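You operate a simulated robot arm through the tools that you are given. There is no shell and no other tool. Be economical: measure what you need, move in short steps, check, and stop when the job is done.

The job below is to be done with a simulated two-armed robot. You get a single attempt, and the scene is never put back.

JOB
Put the 15 cm pack from the fitting bench on the wash board and the 25 cm pack on the green mat. Put the red cover on the fitting bench away on the rack shelf. Press the time button three times. Put the blue magnet on the island bench. Take the jar one and leave it on the light table. Put the frame six on the island bench. Any order will do. Set down upright: jar one.

It is judged by the outcome, as a careful person would: the job done as asked, and still so three seconds after it is handed in. It fails if anything else is knocked over, pushed out of place, dropped, spilled or broken. Lids that push on must go on centred and level and be pressed home; caps that screw on are set level and turned clockwise until they are tight.

ROBOT AND FRAMES
Two 7-joint arms with fingered hands on one trunk, on a base that drives. Base frame: it is fixed to the floor where the robot stands at the start and does not move with it; the origin is under the middle of the robot, x ahead of it, y to its left, z up. Units: mm, rad, N and s.
The left shoulder is at the start at [70, 142, 1183], the right one opposite. Places, roughly: blue magnet [2500, 3500, 1250]; frame six [250, 2000, 1000]; green mat [-1300, 1400, 900]; island bench [1200, -700, 800]; jar one [1500, 3250, 500]; light table [-1000, 1700, 900]; rack shelf [3700, -3800, 300]; red cover (7x12x6 cm) [500, -800, 900]; time button [-900, 1100, 900]; wash board (15x25x2 cm) [500, -500, 900]. Payload 3.6 kg a hand.
The tool frame of a hand sits at the grasp point between the pads (the TCP): z along the fingers, y along the line on which they close. The tips reach 25 mm beyond it. Largest opening 88 mm; the body of the gripper starts 29 mm behind the TCP. The gripper is a hand of 5 fingers: y runs from the thumb to the fingers, the wrist lies at [-13, -97, -162] in the tool frame, and closing takes about 1.5 s.
Orientation is that of the tool frame in the base frame, as a unit quaternion [x, y, z, w]. With the fingers straight down and the wrist toward the robot, the tool's x, y and z point along [0, 1, 0], [1, 0, 0] and [0, 0, -1] of the base frame.

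CONTROLS
- The arms move only by the tool arm_command. It takes "left_deltas", "right_deltas" or both (then of equal length, played together; a hand with none holds still); each is a list that holds one entry, the list of rows, each a list of 7 numbers: the shift along the tool's x, y, z in mm, then the turn, a rotation vector about the tool's x, y, z in rad, then the gripper command, from -1 (fully open) to 1 (shut), values between in proportion. In form: [[[tx, ty, tz, ax, ay, az, jaw], ...]]. A call has 1 to 10 rows; each row is the pose to reach, as a shift and turn from the pose commanded when the call began, along the tool's axes at that moment. Rows are played at 5 a second. More than 50 mm and 0.15 rad between two rows, or a gripper value outside its range, and nothing of the call is played. Where a pose cannot be reached the arm comes as near as it can. A force on the tool above 40 N (or 10 N above the force at the start of the call, whichever is more), or a blocked arm, ends the call early, and 0.2 s more pass. The fingers move at their own pace (about 72 mm/s each) and stop on an object; they squeeze with about 23 N. The grip force told is the motor's: it shows also when the fingers shut on nothing. Time passes only in rows, and 0.2 s behind the last, so rows that repeat a pose let the fingers close. The reply holds the time, the measured pose of the TCP, the force on the tool along the base axes, the opening and the grip force, in the units named above and with some noise, with the torque about the TCP (base axes, N m) and any sound that the robot's microphone picked up.
- Cameras (640 x 400 px; columns grow to the right, rows downward): "scene" is now at [122.8, -45.1, 1402.7]; the picture's right is [-0.50, -0.86, -0.00], its down [-0.57, 0.33, -0.75] and it looks along [0.65, -0.38, -0.66] (base axes); focal length 280 px, centre (320, 200). "left" rides on the left gripper at [-59, -79, -105] in its tool frame; the picture's right is [-0.73, -0.32, 0.61], its down [0.62, -0.68, 0.38] and it looks along [0.29, 0.66, 0.70] (tool axes); focal length 234 px, centre (320, 200). "right" rides on the right gripper at [59, -79, -105] in its tool frame; the picture's right is [-0.73, 0.32, -0.61], its down [-0.62, -0.68, 0.38] and it looks along [-0.29, 0.66, 0.70] (tool axes); focal length 234 px, centre (320, 200). There is no depth. A picture from a camera that has moved, and an enlarged one, comes with that camera's place and axes in the base frame and with its lens.
- snapshot(camera): a new picture of that camera. No time passes.
- lift_body(by): slides the trunk up (or, below 0, down) by that many mm; the arms and the scene camera ride with it, the base frame stays. It gives what a move gives, with no picture.
- drive_base(legs): drives the robot by 1 to 6 legs, each [ahead, left, turn to the left] in mm, mm and rad, along the robot's own axes; the way and the turn of a leg run together, so that a leg with both is an arc; at most 1500 mm and 3.142 rad a leg. The arms and the cameras ride along, it lands a little off, and it stops where it bumps. It gives what a move gives.
- preshape(shape, hand): the hand has 5 fingers and takes this shape, open, in about a second: jaw (thumb against the fingers, like two jaws); tri (thumb and two fingers); tip (a fingertip pinch); poke (one finger out to press); point (the index stretched); flat (the hand flat); cup (the hand cupped); fist (a fist). The gripper value then closes the fingers along that shape, each until it touches; the sizes above hold for jaw. It gives what a move gives, with no picture.
- aim_head(pan, tilt): turns the head with the scene camera to pan (to the left, within 1.501 rad either way) and tilt (down, from -0.506 to 1.204), counted from straight ahead of the robot. It gives what a move gives.
- close_up(camera, box): a new picture of the part [left, top, right, bottom] of that camera's present view, enlarged. No time passes.
- close_job(): hands the job in; it is judged then, once.

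Work in short steps. Places have to be worked out from the pictures, the camera data and where the tool is seen: move nearer, look again, correct. Check each grasp and each placing, and mend what went wrong. You have 196 turns and 172 pictures in all, those below and enlarged ones among them. Open the grippers and draw the arms clear of the work before you hand the job in, unless the task says otherwise; then end with one line.

The tools are called after "Call:" as name(argument=value, ...) on one line, values as JSON. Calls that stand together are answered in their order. arm_command: Moves the arms, as the interface text tells. Its arguments: {"type":"object","properties":{"left_deltas":{"type":"array"},"right_deltas":{"type":"array"}},"required":[]} The other tools are called the same way: lift_body (by) slides the trunk up or down; preshape (shape, hand) gives the hand a shape; drive_base (legs) drives the base; aim_head (pan, tilt) turns the head that bears the scene camera; snapshot (camera) takes a picture; close_up (camera, box) takes an enlarged picture of a part of a camera's view; close_job () hands the job in.

At the start:

```text
time: 0.0
left_tcp_pos: [565.1, -44.4, 1200.7]
left_tcp_rot: [0.707, 0.708, 0.001, 0.0]
left_force: [-1.0, -0.3, -0.6]
left_ft_torque: [-0.02, 0.04, -0.02]
left_grip_width: 87.8
left_grip_force: 0.0
left_shape: jaw
right_tcp_pos: [307.1, -476.1, 1104.3]
right_tcp_rot: [0.706, 0.708, 0.0, 0.0]
right_force: [0.1, -0.2, 0.7]
right_ft_torque: [-0.01, 0.01, 0.03]
right_grip_width: 87.7
right_grip_force: 0.2
right_shape: jaw
trunk travel left (down, up): [-719.0, 221.0]
robot x, y, heading: [-4.5, 0.7, 0.001]
head pan, tilt: [-0.525, 0.721]
```

scene: 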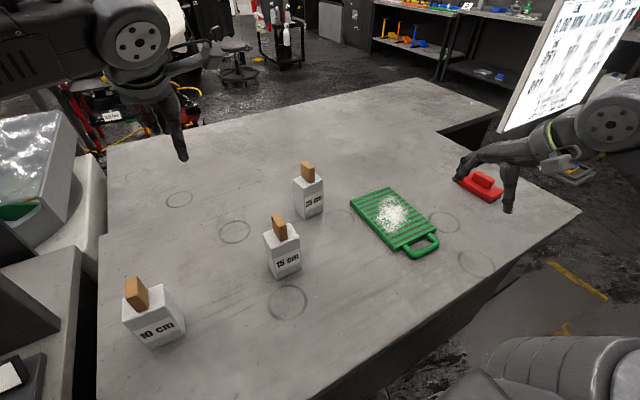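
right: 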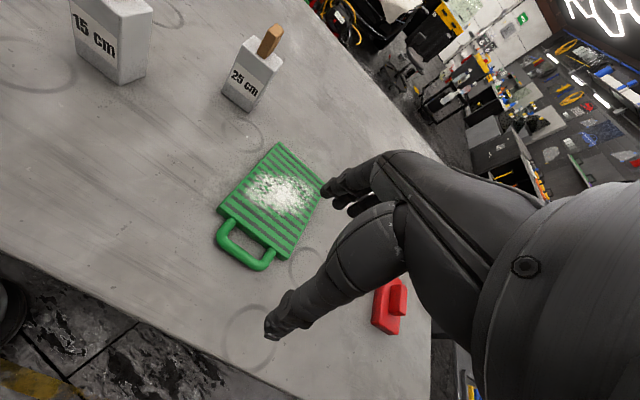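
left: 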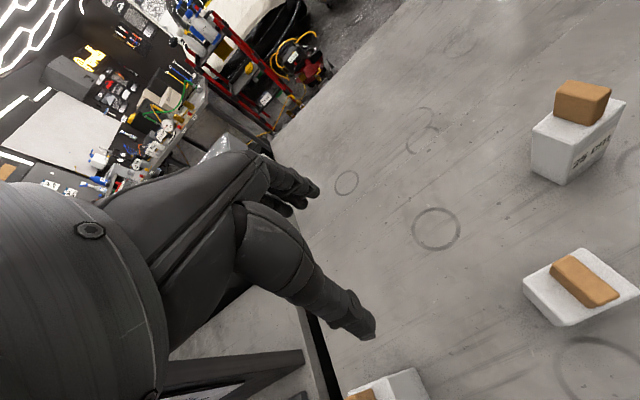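

The start view shows the packs, the wash board and the red cover on one bench. I enlarge the far part to tell the fitting bench from the island bench, and the middle to read the labels.

Call:
close_up(camera="scene", box=[240, 0, 640, 250])

Call:
close_up(camera="scene", box=[100, 140, 420, 340])

```text
1.60 times, centred on (440, 125) of scene
camera zoom: at [122.8, -45.1, 1402.7], right [-0.5, -0.86, 0.0], down [-0.57, 0.33, -0.75], along [0.65, -0.38, -0.66], focal length 448 px, centre (128, 320)
```

zoom: 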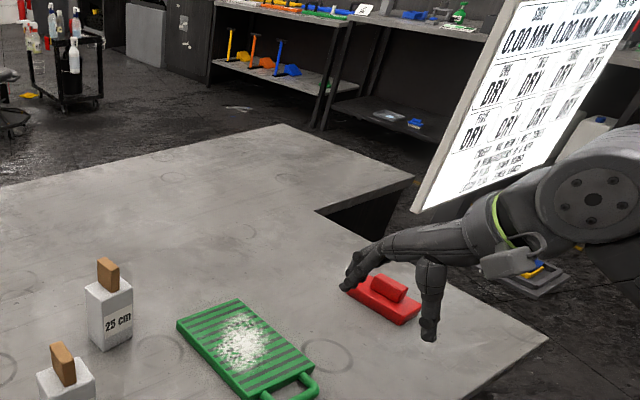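

```text
2.00 times, centred on (260, 240) of scene
camera zoom: at [122.8, -45.1, 1402.7], right [-0.5, -0.86, 0.0], down [-0.57, 0.33, -0.75], along [0.65, -0.38, -0.66], focal length 561 px, centre (440, 120)
```

zoom: 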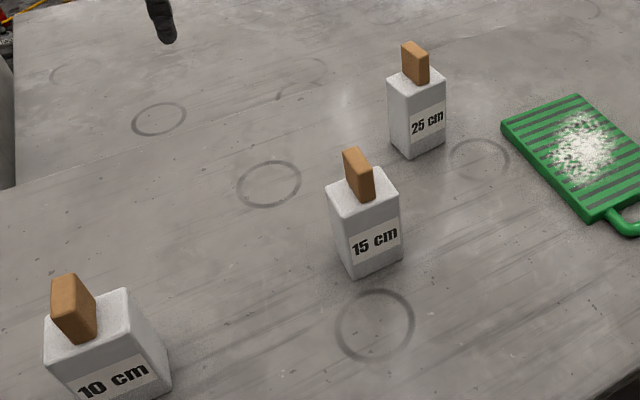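

The fitting bench spans roughly x 225–750 and the island bench lies just beyond it. I now survey the surroundings, starting to the left.

Call:
aim_head(pan=1.5, tilt=0.35)

Call:
snapshot(camera="scene")

Call:
aim_head(pan=0.4, tilt=0.35)

Call:
snapshot(camera="scene")

Call:
aim_head(pan=-1.4, tilt=0.35)

Call:
snapshot(camera="scene")

```text
time: 1.9
left_tcp_pos: [565.2, -44.7, 1200.8]
left_tcp_rot: [0.706, 0.708, 0.001, 0.001]
left_force: [0.0, 0.0, 0.1]
left_ft_torque: [-0.04, -0.02, 0.01]
left_grip_width: 87.5
left_grip_force: 0.1
left_shape: jaw
right_tcp_pos: [307.9, -476.9, 1103.3]
right_tcp_rot: [0.707, 0.707, 0.001, 0.0]
right_force: [-0.5, 0.2, 0.3]
right_ft_torque: [0.02, 0.0, 0.0]
right_grip_width: 87.6
right_grip_force: 0.0
right_shape: jaw
trunk travel left (down, up): [-719.0, 221.0]
robot x, y, heading: [-3.3, 1.1, 0.002]
head pan, tilt: [1.499, 0.351]
```

```text
166 pictures are left
camera scene: at [56.8, 90.0, 1436.0], right [1.0, -0.07, 0.0], down [-0.02, -0.34, -0.94], along [0.07, 0.94, -0.34], focal length 280 px, centre (320, 200)
```

scene: 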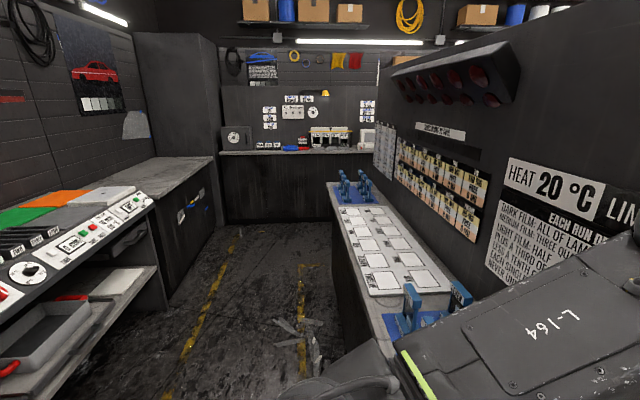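

```text
time: 3.3
left_tcp_pos: [566.1, -44.9, 1201.0]
left_tcp_rot: [0.706, 0.708, 0.0, 0.0]
left_force: [0.0, 0.4, 0.5]
left_ft_torque: [0.01, -0.01, -0.03]
left_grip_width: 87.9
left_grip_force: 0.1
left_shape: jaw
right_tcp_pos: [307.8, -477.6, 1104.7]
right_tcp_rot: [0.707, 0.707, 0.001, 0.0]
right_force: [0.0, -0.1, 0.4]
right_ft_torque: [-0.02, 0.0, -0.02]
right_grip_width: 88.1
right_grip_force: 0.1
right_shape: jaw
trunk travel left (down, up): [-719.0, 221.0]
robot x, y, heading: [2.1, -1.4, 0.002]
head pan, tilt: [0.4, 0.351]
```

```text
165 pictures are left
camera scene: at [135.8, 33.5, 1436.0], right [0.39, -0.92, 0.0], down [-0.32, -0.13, -0.94], along [0.86, 0.37, -0.34], focal length 280 px, centre (320, 200)
```

scene: 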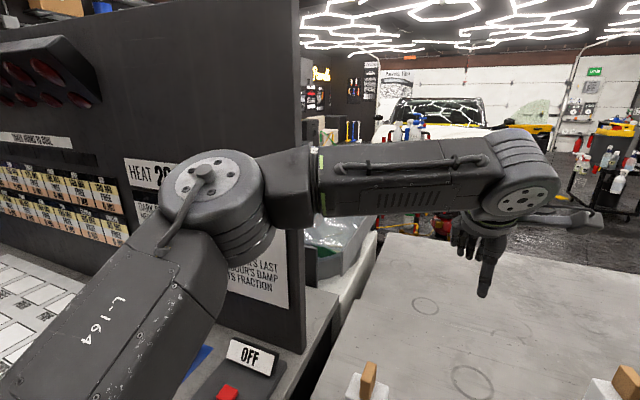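

```text
time: 5.1
left_tcp_pos: [565.4, -45.4, 1200.3]
left_tcp_rot: [0.706, 0.708, -0.001, -0.001]
left_force: [-0.5, -1.1, -0.4]
left_ft_torque: [0.03, 0.0, 0.01]
left_grip_width: 87.4
left_grip_force: 0.1
left_shape: jaw
right_tcp_pos: [308.4, -476.2, 1104.2]
right_tcp_rot: [0.706, 0.708, -0.001, 0.0]
right_force: [0.4, 0.4, 0.2]
right_ft_torque: [0.02, 0.01, 0.0]
right_grip_width: 87.5
right_grip_force: 0.2
right_shape: jaw
trunk travel left (down, up): [-719.0, 221.0]
robot x, y, heading: [1.1, 0.7, 0.0]
head pan, tilt: [-1.4, 0.351]
```

```text
164 pictures are left
camera scene: at [66.0, -94.6, 1436.0], right [-0.99, -0.17, 0.0], down [-0.06, 0.34, -0.94], along [0.16, -0.93, -0.34], focal length 280 px, centre (320, 200)
```

scene: 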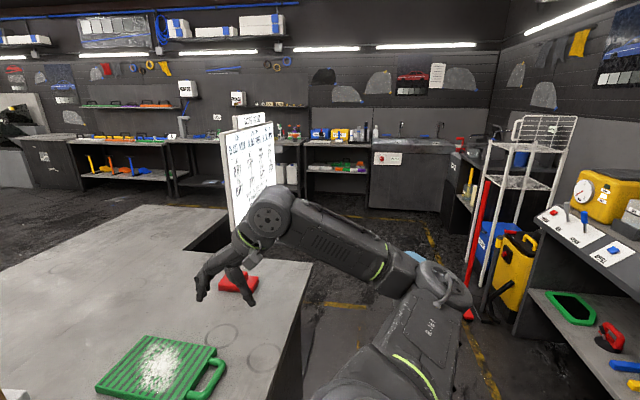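

The room's layout is clear now: the green mat and control panel lie behind and to the left, the frames to the left, the shelves to the right. From two views the 15 cm handle is at about [499, -170, 990]. I bring the right hand near it for a look and move the left hand aside.

Call:
arm_command(right_deltas=[[[40, 15, -8, 0, 0, 0, -1], [80, 30, -16, 0, 0, 0, -1], [120, 45, -24, 0, 0, 0, -1], [160, 60, -32, 0, 0, 0, -1], [200, 80, -40, 0, 0, 0, -1], [226, 92, -46, 0, 0, 0, -1]]], left_deltas=[[[30, -25, 0, 0, 0, 0, -1], [60, -50, 0, 0, 0, 0, -1], [90, -75, 0, 0, 0, 0, -1], [120, -100, 0, 0, 0, 0, -1], [150, -125, 0, 0, 0, 0, -1], [170, -150, 0, 0, 0, 0, -1]]])

Call:
aim_head(pan=-0.5, tilt=0.8)

Call:
snapshot(camera="right")

Call:
snapshot(camera="scene")

```text
time: 6.5
left_tcp_pos: [414.9, 130.4, 1200.9]
left_tcp_rot: [0.707, 0.708, 0.0, 0.001]
left_force: [-0.7, 0.6, -0.2]
left_ft_torque: [0.0, -0.04, -0.02]
left_grip_width: 87.6
left_grip_force: 0.1
left_shape: jaw
right_tcp_pos: [395.4, -254.0, 1150.4]
right_tcp_rot: [0.708, 0.706, -0.001, 0.0]
right_force: [0.2, -0.4, 0.2]
right_ft_torque: [-0.01, 0.01, -0.01]
right_grip_width: 87.8
right_grip_force: 0.0
right_shape: jaw
right hand out of reach, approached as far as the arm can: row 2, 3, 4, 5
trunk travel left (down, up): [-719.0, 221.0]
robot x, y, heading: [0.4, 0.9, -0.001]
head pan, tilt: [-1.4, 0.351]
```

```text
time: 7.7
left_tcp_pos: [415.9, 127.3, 1199.5]
left_tcp_rot: [0.707, 0.707, 0.001, 0.001]
left_force: [0.9, 0.7, 0.3]
left_ft_torque: [-0.01, 0.0, -0.01]
left_grip_width: 87.4
left_grip_force: 0.0
left_shape: jaw
right_tcp_pos: [397.4, -257.5, 1148.5]
right_tcp_rot: [0.707, 0.707, 0.0, 0.0]
right_force: [-0.6, 0.6, 0.1]
right_ft_torque: [0.01, 0.03, -0.01]
right_grip_width: 87.9
right_grip_force: 0.1
right_shape: jaw
trunk travel left (down, up): [-719.0, 221.0]
robot x, y, heading: [0.9, -2.4, -0.001]
head pan, tilt: [-0.499, 0.799]
```

```text
163 pictures are left
camera right: at [318.6, -198.2, 1252.6], right [0.32, -0.73, 0.61], down [-0.68, -0.62, -0.38], along [0.66, -0.29, -0.7], focal length 234 px, centre (320, 200)
```

right: 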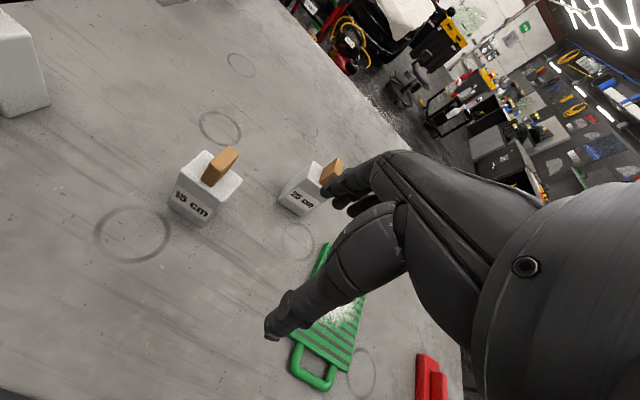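

```text
162 pictures are left
camera scene: at [120.3, -41.3, 1396.4], right [-0.48, -0.88, 0.0], down [-0.63, 0.34, -0.7], along [0.61, -0.33, -0.72], focal length 280 px, centre (320, 200)
```

scene: 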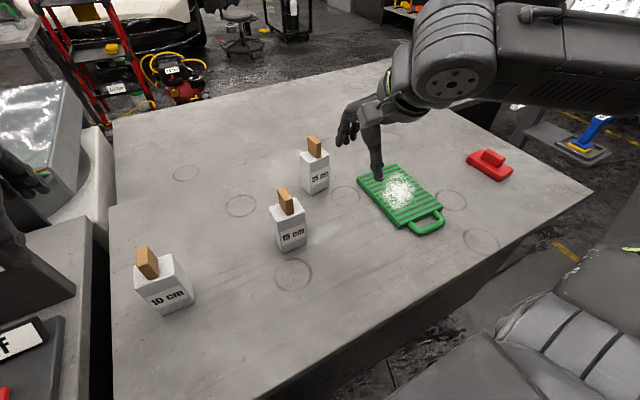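

The 15 cm handle is at about [498, -165, 991] and the bench top near z 832. I enlarge it to see how the handle is turned.

Call:
close_up(camera="right", box=[140, 120, 380, 270])

Call:
close_up(camera="scene", box=[240, 120, 400, 270])

```text
2.67 times, centred on (260, 195) of right
camera zoom: at [318.6, -198.2, 1252.6], right [0.32, -0.73, 0.61], down [-0.68, -0.62, -0.38], along [0.66, -0.29, -0.7], focal length 624 px, centre (480, 213)
```

zoom: 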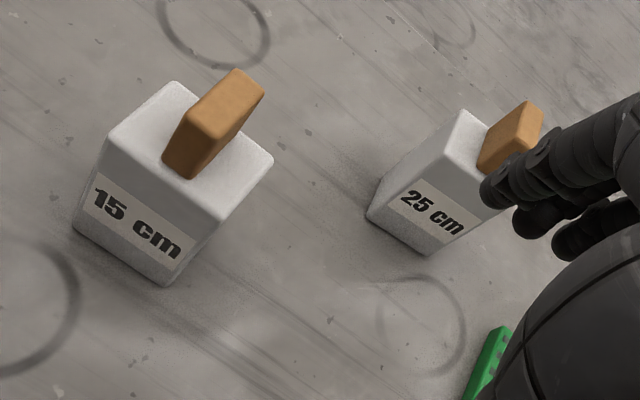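

```text
2.67 times, centred on (320, 195) of scene
camera zoom: at [120.3, -41.3, 1396.4], right [-0.48, -0.88, 0.0], down [-0.63, 0.34, -0.7], along [0.61, -0.33, -0.72], focal length 748 px, centre (320, 213)
```

zoom: 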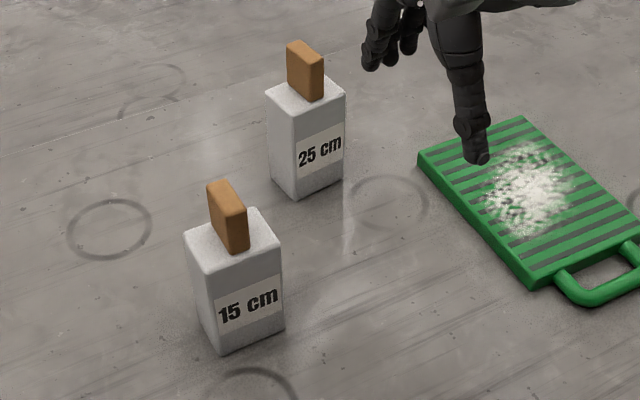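

The packs stand square to the bench and the handles are thin along y. I turn the right hand by -90° about its axis while moving over the 15 cm handle.

Call:
arm_command(right_deltas=[[[9, 10.6, 0, 0, 0, -0.145, -1], [18, 21, 0, 0, 0, -0.29, -1], [27, 32, 0, 0, 0, -0.435, -1], [36, 42, 0, 0, 0, -0.58, -1], [45, 53, 0, 0, 0, -0.725, -1], [54, 63, 0, 0, 0, -0.87, -1], [63, 74, 0, 0, 0, -1.015, -1], [72, 85, 0, 0, 0, -1.16, -1], [81, 96, 0, 0, 0, -1.305, -1], [90, 106, 0, 0, 0, -1.45, -1]]])

Call:
snapshot(camera="right")

Call:
snapshot(camera="scene")

```text
time: 9.9
left_tcp_pos: [418.5, 128.5, 1198.0]
left_tcp_rot: [0.707, 0.708, 0.0, -0.001]
left_force: [-0.2, -0.3, 0.0]
left_ft_torque: [-0.01, 0.0, 0.0]
left_grip_width: 87.9
left_grip_force: 0.0
left_shape: jaw
right_tcp_pos: [507.7, -159.8, 1148.6]
right_tcp_rot: [0.059, 0.998, 0.0, -0.002]
right_force: [1.1, 0.6, -0.4]
right_ft_torque: [0.0, -0.01, 0.0]
right_grip_width: 87.8
right_grip_force: 0.1
right_shape: jaw
trunk travel left (down, up): [-719.0, 221.0]
robot x, y, heading: [-1.5, -0.1, 0.003]
head pan, tilt: [-0.499, 0.799]
```

```text
159 pictures are left
camera right: at [440.7, -231.2, 1253.2], right [0.76, 0.24, 0.61], down [0.54, -0.75, -0.38], along [0.36, 0.62, -0.7], focal length 234 px, centre (320, 200)
```

right: 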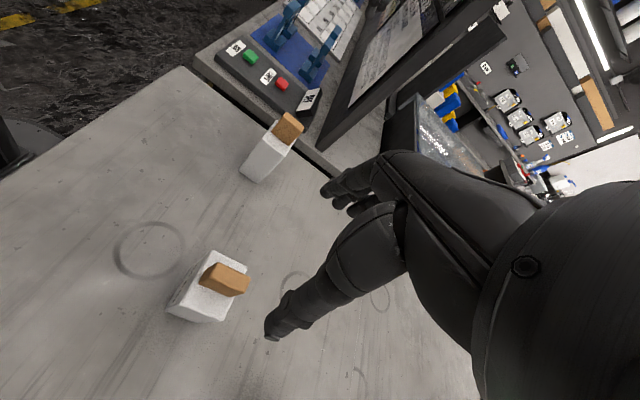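

```text
158 pictures are left
camera scene: at [122.3, -40.6, 1396.2], right [-0.48, -0.88, 0.0], down [-0.63, 0.34, -0.7], along [0.61, -0.33, -0.72], focal length 280 px, centre (320, 200)
```

scene: 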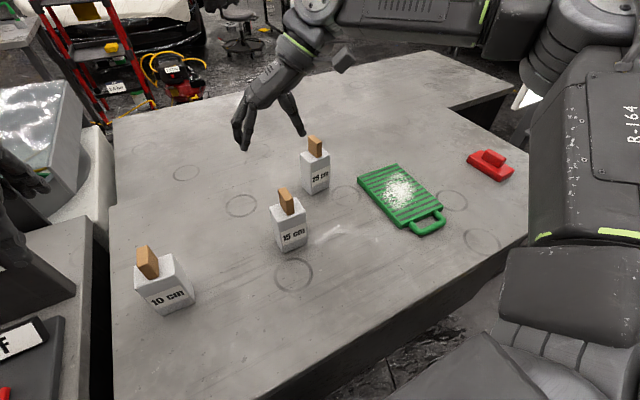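

Both views agree: handle at [501, -166], body top at z≈962, handle top about 1008. I finish the turn and descend to z 995.

Call:
arm_command(right_deltas=[[[4, -6.5, 30, 0, 0, -0.118, -1], [4, -6.5, 70, 0, 0, -0.118, -1], [4, -6.5, 105, 0, 0, -0.118, -1], [4, -6.5, 130, 0, 0, -0.118, -1], [4, -6.5, 153, 0, 0, -0.118, -1]]])

Call:
snapshot(camera="right")

Call:
snapshot(camera="scene")

```text
time: 11.1
left_tcp_pos: [417.4, 129.2, 1200.2]
left_tcp_rot: [0.707, 0.707, 0.0, -0.001]
left_force: [-0.5, -0.2, -0.2]
left_ft_torque: [0.0, -0.02, 0.02]
left_grip_width: 87.7
left_grip_force: 0.0
left_shape: jaw
right_tcp_pos: [501.3, -165.8, 999.4]
right_tcp_rot: [0.0, 1.0, 0.0, 0.0]
right_force: [0.1, -0.1, -0.2]
right_ft_torque: [0.0, -0.01, 0.02]
right_grip_width: 87.5
right_grip_force: 0.1
right_shape: jaw
trunk travel left (down, up): [-719.0, 221.0]
robot x, y, heading: [-2.3, -2.5, -0.002]
head pan, tilt: [-0.499, 0.799]
```

```text
157 pictures are left
camera right: at [442.9, -244.1, 1102.8], right [0.73, 0.32, 0.61], down [0.62, -0.68, -0.38], along [0.29, 0.66, -0.7], focal length 234 px, centre (320, 200)
```

right: 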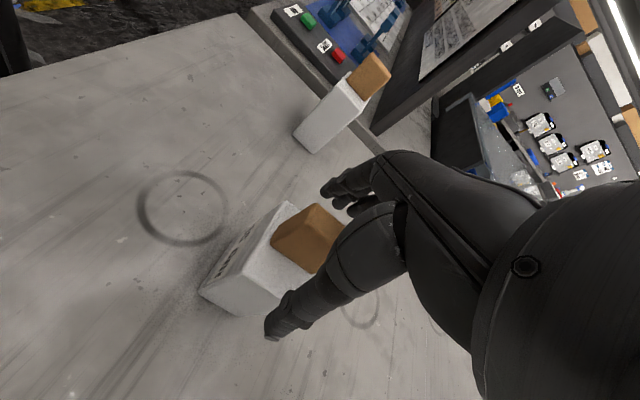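

```text
156 pictures are left
camera scene: at [121.4, -40.9, 1396.3], right [-0.48, -0.88, 0.0], down [-0.63, 0.34, -0.7], along [0.61, -0.33, -0.72], focal length 280 px, centre (320, 200)
```

scene: 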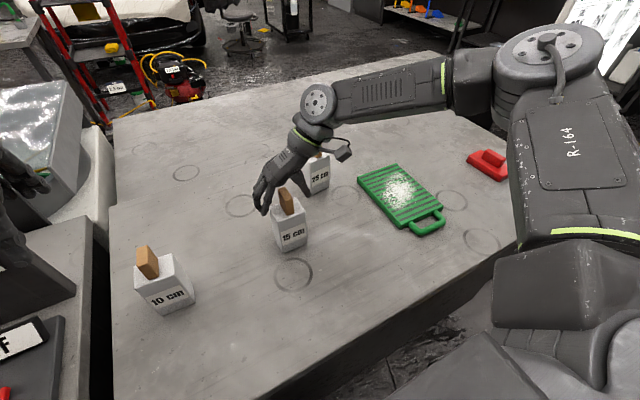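

The handle lies between thumb and fingers. I lower by 5 mm and close.

Call:
arm_command(right_deltas=[[[-3, 0, 5, 0, 0, 0, -1], [-3, 0, 5, 0, 0, 0, 0], [-3, 0, 5, 0, 0, 0, 1], [-3, 0, 5, 0, 0, 0, 1], [-3, 0, 5, 0, 0, 0, 1], [-3, 0, 5, 0, 0, 0, 1], [-3, 0, 5, 0, 0, 0, 1], [-3, 0, 5, 0, 0, 0, 1], [-3, 0, 5, 0, 0, 0, 1], [-3, 0, 5, 0, 0, 0, 1]]])

Call:
arm_command(right_deltas=[[[0, 0, -15, 0, 0, 0, 1], [0, 0, -45, 0, 0, 0, 1], [0, 0, -85, 0, 0, 0, 1]]])

Call:
snapshot(camera="scene")

```text
time: 13.3
left_tcp_pos: [416.2, 126.8, 1199.1]
left_tcp_rot: [0.707, 0.708, 0.0, -0.001]
left_force: [-0.1, -0.9, 0.8]
left_ft_torque: [0.0, -0.02, -0.03]
left_grip_width: 87.6
left_grip_force: 0.0
left_shape: jaw
right_tcp_pos: [503.6, -166.4, 992.7]
right_tcp_rot: [0.002, 1.0, 0.0, 0.0]
right_force: [-0.4, -0.2, 0.6]
right_ft_torque: [0.02, 0.02, 0.0]
right_grip_width: 13.0
right_grip_force: 22.9
right_shape: jaw
trunk travel left (down, up): [-719.0, 221.0]
robot x, y, heading: [-3.3, -0.7, 0.002]
head pan, tilt: [-0.499, 0.799]
```

```text
time: 14.1
left_tcp_pos: [416.8, 127.9, 1199.7]
left_tcp_rot: [0.707, 0.708, 0.0, 0.0]
left_force: [-0.8, -0.2, 0.5]
left_ft_torque: [0.04, 0.0, -0.03]
left_grip_width: 87.3
left_grip_force: 0.1
left_shape: jaw
right_tcp_pos: [501.7, -167.5, 1078.0]
right_tcp_rot: [0.001, 1.0, -0.001, -0.001]
right_force: [-0.7, -0.6, -1.3]
right_ft_torque: [-0.01, 0.03, 0.0]
right_grip_width: 13.4
right_grip_force: 22.2
right_shape: jaw
trunk travel left (down, up): [-719.0, 221.0]
robot x, y, heading: [0.2, -1.4, 0.004]
head pan, tilt: [-0.499, 0.799]
```

```text
155 pictures are left
camera scene: at [120.3, -41.1, 1396.3], right [-0.48, -0.88, 0.0], down [-0.63, 0.34, -0.7], along [0.61, -0.33, -0.72], focal length 280 px, centre (320, 200)
```

scene: 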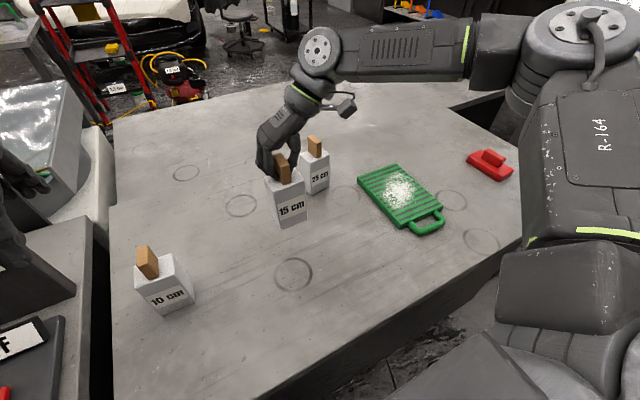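

The 15 cm pack is in hand (13 mm grip, level). The wash board plate spans x 395–605, y -430 to -565, so I carry the pack above its centre [498, -498].

Call:
arm_command(right_deltas=[[[8, -47, -5, 0, 0, 0, 1], [8, -94, -5, 0, 0, 0, 1], [8, -141, -5, 0, 0, 0, 1], [8, -188, -5, 0, 0, 0, 1], [8, -235, -5, 0, 0, 0, 1], [6, -282, 0, 0, 0, 0, 1], [4, -330, 0, 0, 0, 0, 1]]])

Call:
snapshot(camera="scene")

Call:
snapshot(camera="right")

```text
time: 15.7
left_tcp_pos: [415.9, 126.1, 1199.6]
left_tcp_rot: [0.707, 0.707, 0.0, -0.001]
left_force: [-0.7, -0.4, 0.3]
left_ft_torque: [-0.02, 0.0, -0.01]
left_grip_width: 87.7
left_grip_force: 0.1
left_shape: jaw
right_tcp_pos: [474.0, -443.7, 1049.2]
right_tcp_rot: [0.004, 1.0, -0.001, 0.003]
right_force: [0.5, -0.2, -1.6]
right_ft_torque: [-0.02, -0.01, 0.03]
right_grip_width: 13.2
right_grip_force: 22.5
right_shape: jaw
right hand out of reach, approached as far as the arm can: row 6, 7
trunk travel left (down, up): [-719.0, 221.0]
robot x, y, heading: [3.3, 0.0, 0.004]
head pan, tilt: [-0.499, 0.799]
```

```text
154 pictures are left
camera scene: at [120.5, -43.0, 1396.3], right [-0.48, -0.88, 0.0], down [-0.63, 0.34, -0.7], along [0.61, -0.33, -0.72], focal length 280 px, centre (320, 200)
```

scene: 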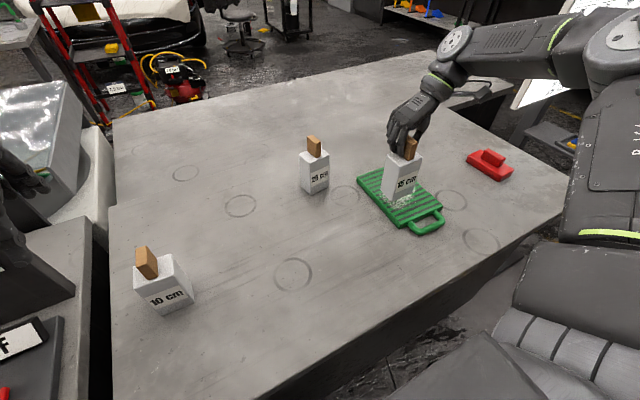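

```text
153 pictures are left
camera right: at [414.1, -521.7, 1153.7], right [0.72, 0.32, 0.61], down [0.62, -0.69, -0.38], along [0.3, 0.65, -0.7], focal length 234 px, centre (320, 200)
```

right: 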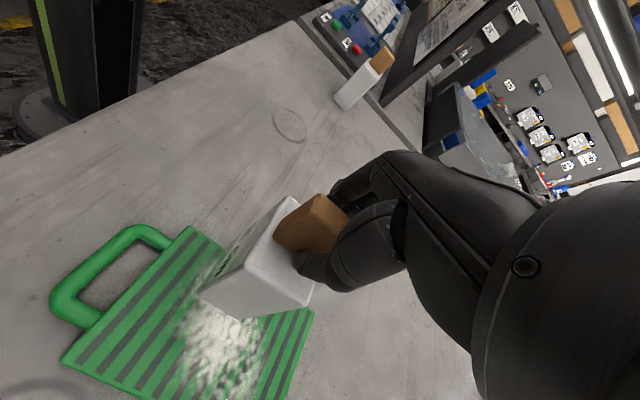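

The arm ran out of reach at y -444, with the pack clear of the board. I drive the base 60 mm to the right to bring the pack over the board's middle.

Call:
drive_base(legs=[[0, -60, 0]])

Call:
snapshot(camera="right")

Call:
snapshot(camera="scene")

```text
time: 16.6
left_tcp_pos: [417.2, 72.8, 1198.5]
left_tcp_rot: [0.705, 0.709, -0.001, 0.002]
left_force: [0.2, 0.0, 0.2]
left_ft_torque: [0.0, 0.0, -0.03]
left_grip_width: 87.5
left_grip_force: 0.1
left_shape: jaw
right_tcp_pos: [475.0, -497.4, 1052.0]
right_tcp_rot: [0.001, 1.0, -0.003, 0.003]
right_force: [-0.1, 0.6, -1.6]
right_ft_torque: [0.0, 0.02, 0.0]
right_grip_width: 13.1
right_grip_force: 23.0
right_shape: jaw
trunk travel left (down, up): [-719.0, 221.0]
robot x, y, heading: [3.6, -60.3, 0.001]
head pan, tilt: [-0.499, 0.799]
```

```text
152 pictures are left
camera right: at [416.8, -575.2, 1156.0], right [0.72, 0.33, 0.61], down [0.62, -0.69, -0.37], along [0.3, 0.65, -0.7], focal length 234 px, centre (320, 200)
```

right: 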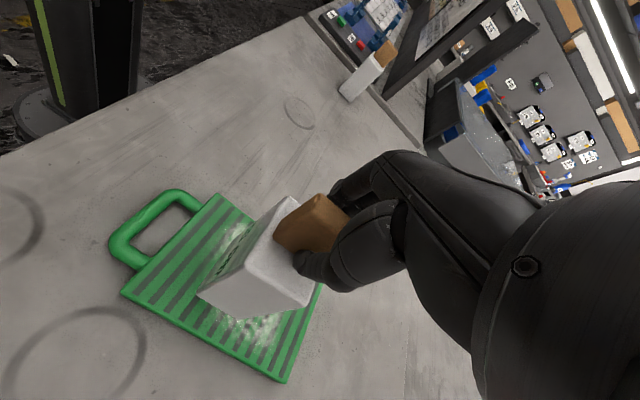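

```text
151 pictures are left
camera scene: at [121.1, -97.1, 1396.4], right [-0.47, -0.88, 0.0], down [-0.63, 0.34, -0.7], along [0.61, -0.33, -0.72], focal length 280 px, centre (320, 200)
```

scene: 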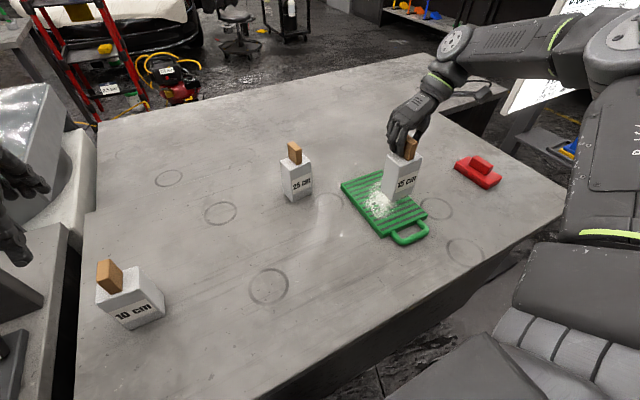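

The pack hangs over the board's middle at [475, -497]. I lower it until contact.

Call:
arm_command(right_deltas=[[[0, 0, 15, 0, 0, 0, 1], [0, 0, 26, 0, 0, 0, 1], [0, 0, 32, 0, 0, 0, 1], [0, 0, 36, 0, 0, 0, 1], [0, 0, 39, 0, 0, 0, 1], [0, 0, 42, 0, 0, 0, 1], [0, 0, 45, 0, 0, 0, 1]]])

Call:
snapshot(camera="right")

```text
time: 18.4
left_tcp_pos: [414.1, 70.7, 1199.8]
left_tcp_rot: [0.706, 0.708, 0.0, 0.001]
left_force: [-0.3, -0.2, -0.2]
left_ft_torque: [0.0, 0.02, 0.01]
left_grip_width: 87.7
left_grip_force: 0.1
left_shape: jaw
right_tcp_pos: [475.5, -497.3, 1010.8]
right_tcp_rot: [0.003, 1.0, -0.002, 0.009]
right_force: [0.0, 0.1, 24.7]
right_ft_torque: [0.01, 0.04, 0.01]
right_grip_width: 15.7
right_grip_force: 23.2
right_shape: jaw
trunk travel left (down, up): [-719.0, 221.0]
robot x, y, heading: [-0.8, -59.9, -0.0]
head pan, tilt: [-0.499, 0.799]
stopped in row 7 (right hand): the force on the tool passed its limit (the readings are from after the stop); the commanded pose is now the measured one
```

```text
150 pictures are left
camera right: at [415.1, -576.7, 1113.6], right [0.72, 0.32, 0.62], down [0.63, -0.69, -0.37], along [0.3, 0.65, -0.69], focal length 234 px, centre (320, 200)
```

right: 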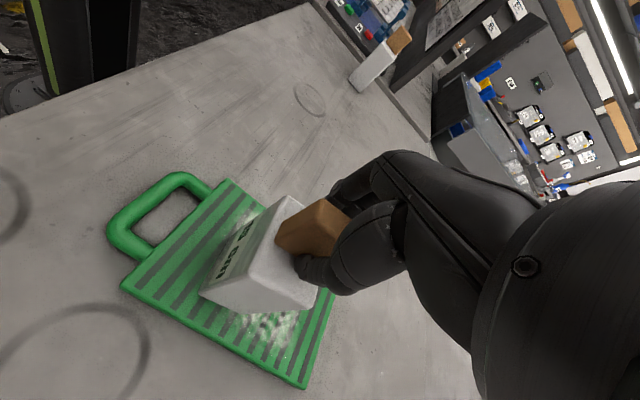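

Contact is felt at z≈1011, so the pack sits on the board. I ease off, open and lift straight up.

Call:
arm_command(right_deltas=[[[0, 0, -1.5, 0, 0, 0, 1], [0, 0, -1.5, 0, 0, 0, 0.5], [0, 0, -1.5, 0, 0, 0, 0], [0, 0, -1.5, 0, 0, 0, -0.5], [0, 0, -1.5, 0, 0, 0, -1], [0, 0, -1.5, 0, 0, 0, -1], [0, 0, -15, 0, 0, 0, -1], [0, 0, -45, 0, 0, 0, -1], [0, 0, -80, 0, 0, 0, -1], [0, 0, -110, 0, 0, 0, -1]]])

Call:
snapshot(camera="scene")

Call:
snapshot(camera="right")

```text
time: 20.6
left_tcp_pos: [415.2, 68.9, 1199.4]
left_tcp_rot: [0.705, 0.709, -0.001, 0.0]
left_force: [-0.8, 0.6, -1.1]
left_ft_torque: [0.01, 0.0, -0.03]
left_grip_width: 87.7
left_grip_force: 0.1
left_shape: jaw
right_tcp_pos: [462.5, -481.1, 1099.9]
right_tcp_rot: [0.004, 1.0, -0.003, 0.009]
right_force: [-0.2, -0.4, -0.5]
right_ft_torque: [-0.04, 0.02, 0.01]
right_grip_width: 87.9
right_grip_force: 0.1
right_shape: jaw
right hand out of reach, approached as far as the arm can: row 9, 10
trunk travel left (down, up): [-719.0, 221.0]
robot x, y, heading: [2.4, -60.9, 0.007]
head pan, tilt: [-0.499, 0.799]
```

```text
149 pictures are left
camera scene: at [120.3, -101.4, 1396.4], right [-0.48, -0.88, 0.0], down [-0.63, 0.34, -0.7], along [0.61, -0.33, -0.72], focal length 280 px, centre (320, 200)
```

scene: 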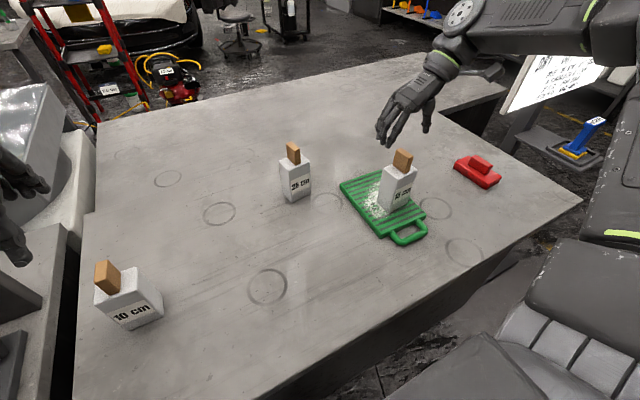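

```text
148 pictures are left
camera right: at [401.3, -557.7, 1202.5], right [0.72, 0.32, 0.62], down [0.62, -0.69, -0.37], along [0.31, 0.65, -0.7], focal length 234 px, centre (320, 200)
```

right: 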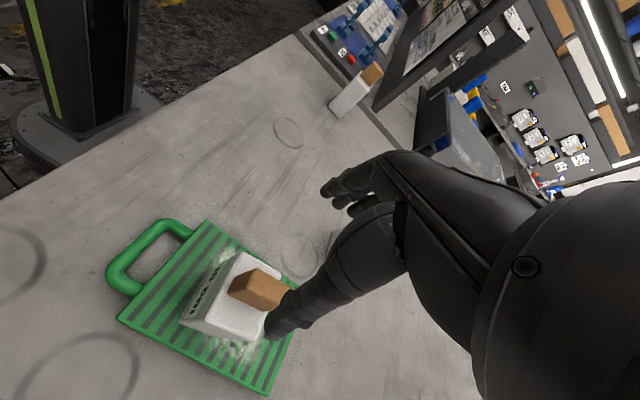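

The 15 cm pack stands on the board. For the 25 cm pack at about [636, -307, 990] I need the base closer, so I drive 80 mm ahead.

Call:
drive_base(legs=[[80, 0, 0]])

Call:
arm_command(right_deltas=[[[-15, 30, 0, 0, 0, 0, -1], [-30, 60, 0, 0, 0, 0, -1], [-40, 90, 0, 0, 0, 0, -1], [-50, 120, 0, 0, 0, 0, -1], [-60, 150, 0, 0, 0, 0, -1], [-70, 165, 0, 0, 0, 0, -1]]])

Call:
snapshot(camera="right")

Call:
snapshot(camera="scene")

```text
time: 21.6
left_tcp_pos: [447.2, 68.4, 1196.3]
left_tcp_rot: [0.705, 0.709, -0.002, -0.002]
left_force: [-0.3, -0.3, -0.1]
left_ft_torque: [0.01, 0.04, 0.02]
left_grip_width: 87.7
left_grip_force: 0.0
left_shape: jaw
right_tcp_pos: [493.7, -480.2, 1096.9]
right_tcp_rot: [0.004, 1.0, -0.004, 0.007]
right_force: [0.3, -0.1, 0.2]
right_ft_torque: [0.02, 0.02, 0.0]
right_grip_width: 87.5
right_grip_force: 0.0
right_shape: jaw
trunk travel left (down, up): [-719.0, 221.0]
robot x, y, heading: [31.1, -57.7, 0.005]
head pan, tilt: [-0.499, 0.799]
stopped in leg 1: the robot was blocked; the commanded pose is now the measured one
```

```text
time: 23.0
left_tcp_pos: [443.5, 68.1, 1199.2]
left_tcp_rot: [0.705, 0.709, 0.0, 0.0]
left_force: [-0.3, 0.1, 0.0]
left_ft_torque: [0.01, 0.01, 0.02]
left_grip_width: 87.4
left_grip_force: 0.0
left_shape: jaw
right_tcp_pos: [561.2, -314.7, 1097.3]
right_tcp_rot: [0.004, 1.0, -0.005, 0.008]
right_force: [0.9, -0.3, -0.7]
right_ft_torque: [0.0, -0.03, 0.0]
right_grip_width: 87.6
right_grip_force: 0.0
right_shape: jaw
trunk travel left (down, up): [-719.0, 221.0]
robot x, y, heading: [29.6, -57.7, 0.01]
head pan, tilt: [-0.499, 0.799]
```

```text
147 pictures are left
camera right: at [499.7, -392.1, 1201.9], right [0.72, 0.32, 0.62], down [0.62, -0.69, -0.37], along [0.31, 0.65, -0.7], focal length 234 px, centre (320, 200)
```

right: 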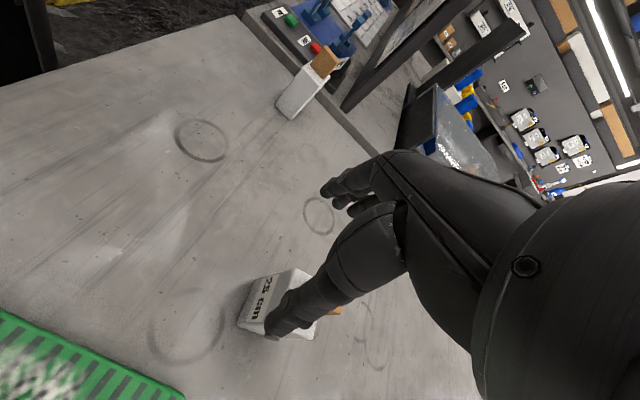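

```text
146 pictures are left
camera scene: at [148.2, -101.1, 1396.3], right [-0.48, -0.88, 0.0], down [-0.63, 0.34, -0.7], along [0.61, -0.33, -0.72], focal length 280 px, centre (320, 200)
```

scene: 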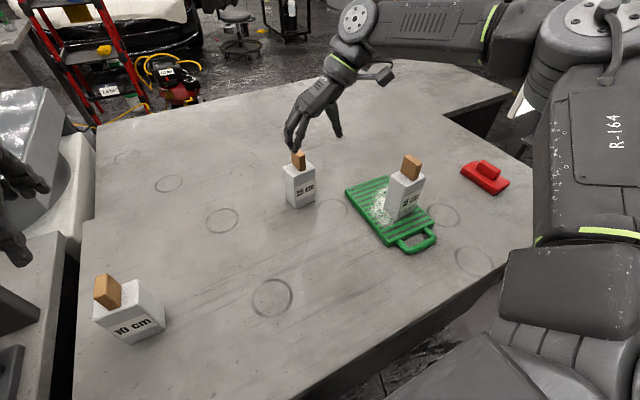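

The base stopped at x≈30 against the bench; nothing moved. I extend towards the 25 cm handle at [632, -305], staying above it.

Call:
arm_command(right_deltas=[[[-25, 4, 0, 0, 0, 0, -1], [-50, 8, 5, 0, 0, 0, -1], [-71, 9, 10, 0, 0, 0, -1], [-71, 9, 40, 0, 0, 0, -1]]])

Call:
snapshot(camera="right")

```text
time: 24.0
left_tcp_pos: [444.3, 69.1, 1200.3]
left_tcp_rot: [0.705, 0.709, -0.001, 0.0]
left_force: [0.7, -0.2, 0.1]
left_ft_torque: [0.01, 0.01, 0.03]
left_grip_width: 87.7
left_grip_force: 0.0
left_shape: jaw
right_tcp_pos: [631.7, -307.6, 1059.2]
right_tcp_rot: [0.004, 1.0, -0.004, 0.008]
right_force: [-0.4, 0.2, 0.3]
right_ft_torque: [-0.01, -0.02, 0.01]
right_grip_width: 87.8
right_grip_force: 0.0
right_shape: jaw
right hand out of reach, approached as far as the arm can: row 4
trunk travel left (down, up): [-719.0, 221.0]
robot x, y, heading: [32.1, -60.0, 0.002]
head pan, tilt: [-0.499, 0.799]
```

```text
145 pictures are left
camera right: at [570.7, -384.8, 1162.5], right [0.72, 0.32, 0.62], down [0.62, -0.69, -0.37], along [0.31, 0.65, -0.7], focal length 234 px, centre (320, 200)
```

right: 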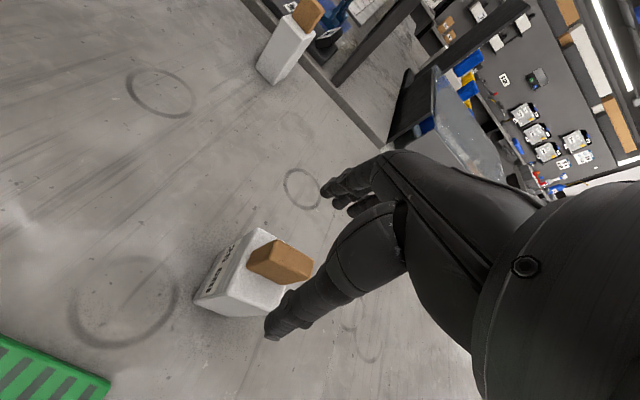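

The arm is at its limit at this height, but horizontally aligned with the handle (about [637, -307]). I lower the trunk 64 mm to bring the open hand down around the handle.

Call:
lift_body(by=-64)

Call:
snapshot(camera="right")

```text
time: 25.0
left_tcp_pos: [442.7, 68.4, 1135.4]
left_tcp_rot: [0.705, 0.709, 0.0, 0.0]
left_force: [-0.1, -0.2, 0.6]
left_ft_torque: [0.0, 0.04, 0.01]
left_grip_width: 87.9
left_grip_force: 0.1
left_shape: jaw
right_tcp_pos: [631.0, -306.5, 995.6]
right_tcp_rot: [0.003, 1.0, -0.004, 0.009]
right_force: [-0.6, 0.7, 0.0]
right_ft_torque: [0.04, 0.02, 0.0]
right_grip_width: 87.9
right_grip_force: 0.1
right_shape: jaw
trunk travel left (down, up): [-655.0, 285.0]
robot x, y, heading: [25.0, -60.4, 0.005]
head pan, tilt: [-0.499, 0.799]
```

```text
144 pictures are left
camera right: at [570.2, -384.5, 1098.9], right [0.72, 0.32, 0.62], down [0.62, -0.69, -0.37], along [0.31, 0.65, -0.7], focal length 234 px, centre (320, 200)
```

right: 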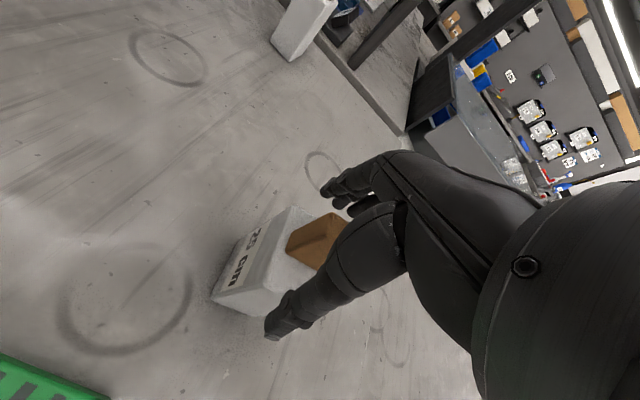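

The handle lies between the fingers as before. I close and then lift with the trunk.

Call:
arm_command(right_deltas=[[[0, 0, 0, 0, 0, 0, 0], [0, 0, 0, 0, 0, 0, 1], [0, 0, 0, 0, 0, 0, 1], [0, 0, 0, 0, 0, 0, 1], [0, 0, 0, 0, 0, 0, 1], [0, 0, 0, 0, 0, 0, 1], [0, 0, 0, 0, 0, 0, 1], [0, 0, 0, 0, 0, 0, 1], [0, 0, 0, 0, 0, 0, 1]]])

Call:
lift_body(by=120)

Call:
snapshot(camera="scene")

```text
time: 27.0
left_tcp_pos: [443.8, 67.5, 1136.0]
left_tcp_rot: [0.705, 0.709, -0.001, -0.002]
left_force: [-0.2, -1.1, 0.6]
left_ft_torque: [0.02, -0.02, 0.03]
left_grip_width: 87.8
left_grip_force: 0.0
left_shape: jaw
right_tcp_pos: [631.3, -307.0, 995.7]
right_tcp_rot: [0.004, 1.0, -0.003, 0.008]
right_force: [0.8, 0.0, -0.3]
right_ft_torque: [0.02, 0.01, 0.0]
right_grip_width: 12.7
right_grip_force: 23.0
right_shape: jaw
trunk travel left (down, up): [-655.0, 285.0]
robot x, y, heading: [30.8, -61.2, 0.003]
head pan, tilt: [-0.499, 0.799]
```

```text
time: 28.5
left_tcp_pos: [443.2, 68.5, 1254.4]
left_tcp_rot: [0.706, 0.709, 0.0, -0.001]
left_force: [-0.1, -0.1, 1.0]
left_ft_torque: [0.02, 0.01, 0.0]
left_grip_width: 88.0
left_grip_force: 0.0
left_shape: jaw
right_tcp_pos: [630.9, -306.4, 1115.4]
right_tcp_rot: [0.004, 1.0, -0.003, 0.009]
right_force: [0.2, -0.2, -2.1]
right_ft_torque: [-0.01, -0.01, -0.03]
right_grip_width: 12.4
right_grip_force: 22.8
right_shape: jaw
trunk travel left (down, up): [-775.0, 165.0]
robot x, y, heading: [26.7, -63.0, 0.001]
head pan, tilt: [-0.499, 0.799]
```

```text
143 pictures are left
camera scene: at [148.6, -101.5, 1452.2], right [-0.48, -0.88, 0.0], down [-0.63, 0.34, -0.7], along [0.61, -0.33, -0.72], focal length 280 px, centre (320, 200)
```

scene: 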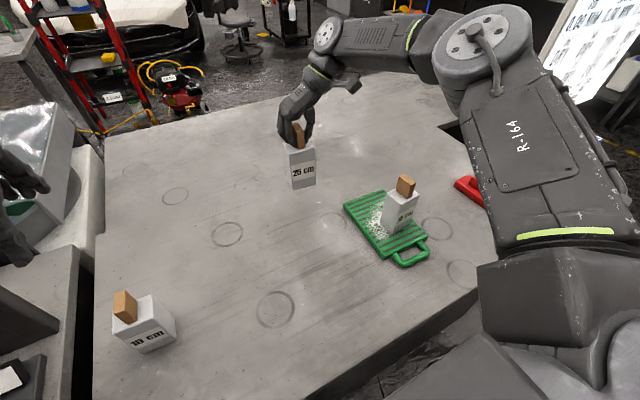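

The 25 cm pack is held and lifted. I draw both hands in towards the body before backing off.

Call:
arm_command(right_deltas=[[[42, 15, -5, 0, 0, 0, 1], [84, 30, -10, 0, 0, 0, 1], [126, 45, -15, 0, 0, 0, 1], [168, 60, -20, 0, 0, 0, 1], [210, 75, -20, 0, 0, 0, 1], [245, 85, -20, 0, 0, 0, 1]]], left_deltas=[[[10, -15, 0, 0, 0, 0, -1], [20, -30, 0, 0, 0, 0, -1], [30, -45, 0, 0, 0, 0, -1], [40, -60, 0, 0, 0, 0, -1], [50, -75, 0, 0, 0, 0, -1], [60, -90, 0, 0, 0, 0, -1]]])

Call:
drive_base(legs=[[-380, 0, 0]])

Call:
aim_head(pan=1.5, tilt=0.5)

Call:
snapshot(camera="scene")

```text
time: 29.9
left_tcp_pos: [353.4, 127.5, 1256.5]
left_tcp_rot: [0.705, 0.709, 0.0, 0.0]
left_force: [0.5, 0.2, 0.6]
left_ft_torque: [-0.02, 0.0, 0.0]
left_grip_width: 87.8
left_grip_force: 0.1
left_shape: jaw
right_tcp_pos: [385.0, -218.8, 1132.1]
right_tcp_rot: [0.005, 1.0, -0.004, 0.009]
right_force: [0.4, -0.3, -1.2]
right_ft_torque: [-0.03, 0.07, 0.0]
right_grip_width: 12.6
right_grip_force: 23.1
right_shape: jaw
trunk travel left (down, up): [-775.0, 165.0]
robot x, y, heading: [27.1, -58.5, -0.001]
head pan, tilt: [-0.499, 0.799]
```

```text
time: 32.3
left_tcp_pos: [-25.3, 123.4, 1257.3]
left_tcp_rot: [0.707, 0.707, -0.002, -0.001]
left_force: [0.0, 0.4, -0.4]
left_ft_torque: [0.05, 0.03, 0.02]
left_grip_width: 87.7
left_grip_force: 0.0
left_shape: jaw
right_tcp_pos: [4.3, -221.5, 1131.5]
right_tcp_rot: [0.007, 1.0, -0.004, 0.009]
right_force: [-0.1, 0.5, -1.9]
right_ft_torque: [0.03, 0.0, 0.03]
right_grip_width: 12.4
right_grip_force: 23.0
right_shape: jaw
trunk travel left (down, up): [-775.0, 165.0]
robot x, y, heading: [-354.1, -61.3, -0.003]
head pan, tilt: [-0.499, 0.799]
```

```text
time: 34.2
left_tcp_pos: [-27.3, 124.0, 1258.2]
left_tcp_rot: [0.707, 0.707, -0.001, -0.001]
left_force: [-0.5, -0.8, 0.2]
left_ft_torque: [-0.01, -0.02, 0.04]
left_grip_width: 87.8
left_grip_force: 0.1
left_shape: jaw
right_tcp_pos: [2.6, -220.5, 1132.0]
right_tcp_rot: [0.007, 1.0, -0.003, 0.009]
right_force: [-0.6, 0.4, -1.7]
right_ft_torque: [-0.01, 0.03, 0.03]
right_grip_width: 12.4
right_grip_force: 23.0
right_shape: jaw
trunk travel left (down, up): [-775.0, 165.0]
robot x, y, heading: [-354.8, -61.4, -0.0]
head pan, tilt: [1.499, 0.499]
```

```text
142 pictures are left
camera scene: at [-298.3, 27.0, 1478.3], right [1.0, -0.07, 0.0], down [-0.04, -0.48, -0.88], along [0.06, 0.88, -0.48], focal length 280 px, centre (320, 200)
```

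scene: 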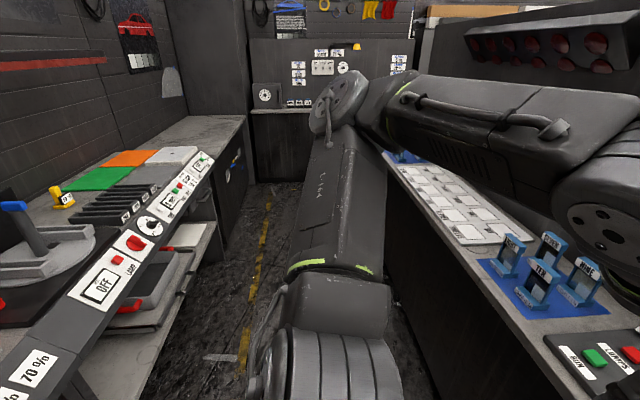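

The corridor between the control panel (front edge near x -800) and the frame bench (front edge near x 150 or more) is open. I turn about to face the panel bench and sidestep along it.

Call:
drive_base(legs=[[0, 0, 1.57], [0, 0, 1.57], [0, -1150, 0]])

Call:
aim_head(pan=0.0, tilt=0.75)

Call:
snapshot(camera="scene")

```text
time: 47.8
left_tcp_pos: [-670.2, 932.6, 1257.0]
left_tcp_rot: [-0.7, 0.715, -0.001, 0.001]
left_force: [-0.1, 1.0, 0.0]
left_ft_torque: [-0.02, -0.01, -0.02]
left_grip_width: 87.5
left_grip_force: 0.0
left_shape: jaw
right_tcp_pos: [-694.0, 1277.4, 1132.4]
right_tcp_rot: [1.0, -0.017, -0.009, -0.004]
right_force: [0.4, -0.9, -0.8]
right_ft_torque: [0.02, -0.03, 0.01]
right_grip_width: 12.2
right_grip_force: 23.2
right_shape: jaw
trunk travel left (down, up): [-775.0, 165.0]
robot x, y, heading: [-342.1, 1112.5, 3.117]
head pan, tilt: [1.499, 0.499]
```

```text
time: 49.4
left_tcp_pos: [-670.1, 930.4, 1255.6]
left_tcp_rot: [-0.699, 0.715, -0.002, 0.001]
left_force: [-1.2, -0.2, 0.5]
left_ft_torque: [-0.02, -0.02, 0.01]
left_grip_width: 87.9
left_grip_force: 0.1
left_shape: jaw
right_tcp_pos: [-693.1, 1278.8, 1132.3]
right_tcp_rot: [1.0, -0.017, -0.008, -0.003]
right_force: [0.3, 0.2, -0.6]
right_ft_torque: [-0.03, 0.01, 0.04]
right_grip_width: 12.1
right_grip_force: 22.9
right_shape: jaw
trunk travel left (down, up): [-775.0, 165.0]
robot x, y, heading: [-337.3, 1106.7, 3.118]
head pan, tilt: [0.0, 0.75]
```

```text
141 pictures are left
camera scene: at [-472.1, 1110.6, 1456.3], right [0.02, 1.0, 0.0], down [0.68, -0.01, -0.73], along [-0.73, 0.02, -0.68], focal length 280 px, centre (320, 200)
```

scene: 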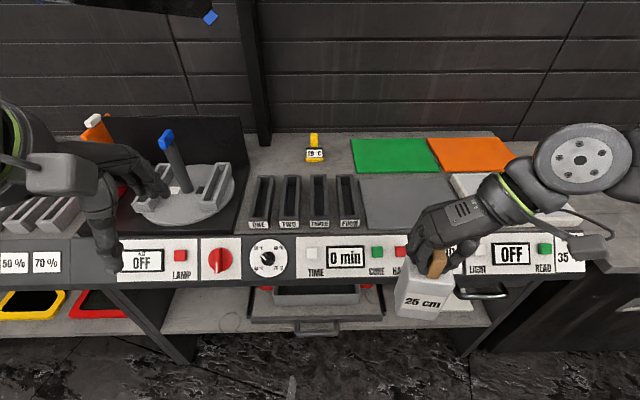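

I see the TIME button (white, beside "0 min") at about [-898, 1106] and the green mat at about x -1400…-1190, y 1255…1500. I move in front of both.

Call:
drive_base(legs=[[0, 0, 0.024], [0, -140, 0], [225, 0, 0]])

Call:
snapshot(camera="scene")

Call:
snapshot(camera="left")

```text
time: 52.4
left_tcp_pos: [-887.4, 1061.4, 1256.9]
left_tcp_rot: [0.711, -0.703, 0.0, -0.001]
left_force: [0.5, -0.6, 0.2]
left_ft_torque: [-0.02, -0.02, -0.02]
left_grip_width: 87.7
left_grip_force: 0.0
left_shape: jaw
right_tcp_pos: [-921.1, 1406.7, 1132.3]
right_tcp_rot: [1.0, -0.001, -0.009, -0.004]
right_force: [-0.8, -0.3, -2.2]
right_ft_torque: [-0.02, -0.02, -0.01]
right_grip_width: 12.2
right_grip_force: 22.9
right_shape: jaw
trunk travel left (down, up): [-775.0, 165.0]
robot x, y, heading: [-558.9, 1249.4, -3.133]
head pan, tilt: [0.0, 0.75]
```

```text
140 pictures are left
camera scene: at [-693.2, 1245.4, 1456.5], right [-0.01, 1.0, 0.0], down [0.68, 0.01, -0.73], along [-0.73, -0.01, -0.68], focal length 280 px, centre (320, 200)
```

scene: 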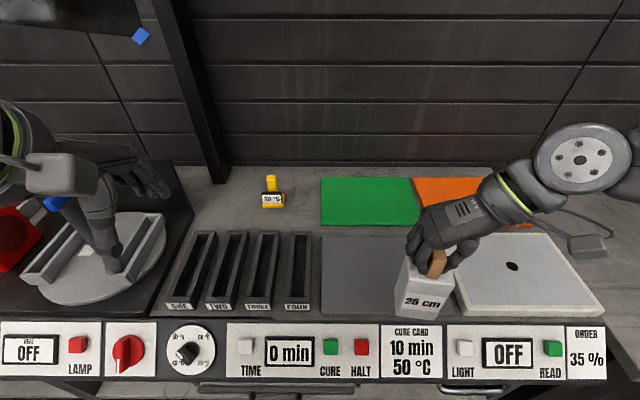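

```text
139 pictures are left
camera left: at [-808.9, 1119.7, 1361.3], right [0.32, 0.73, -0.61], down [0.69, -0.62, -0.38], along [-0.65, -0.3, -0.7], focal length 234 px, centre (320, 200)
```

left: 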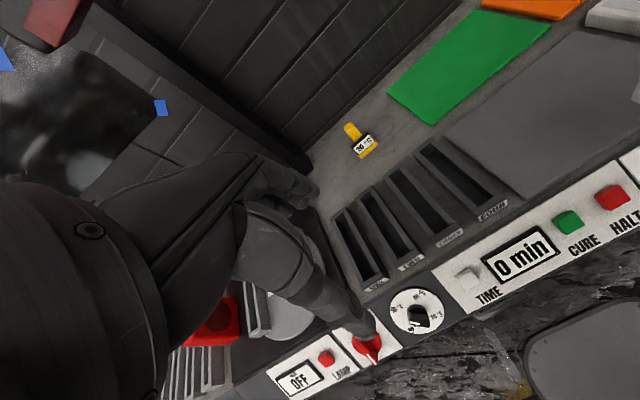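

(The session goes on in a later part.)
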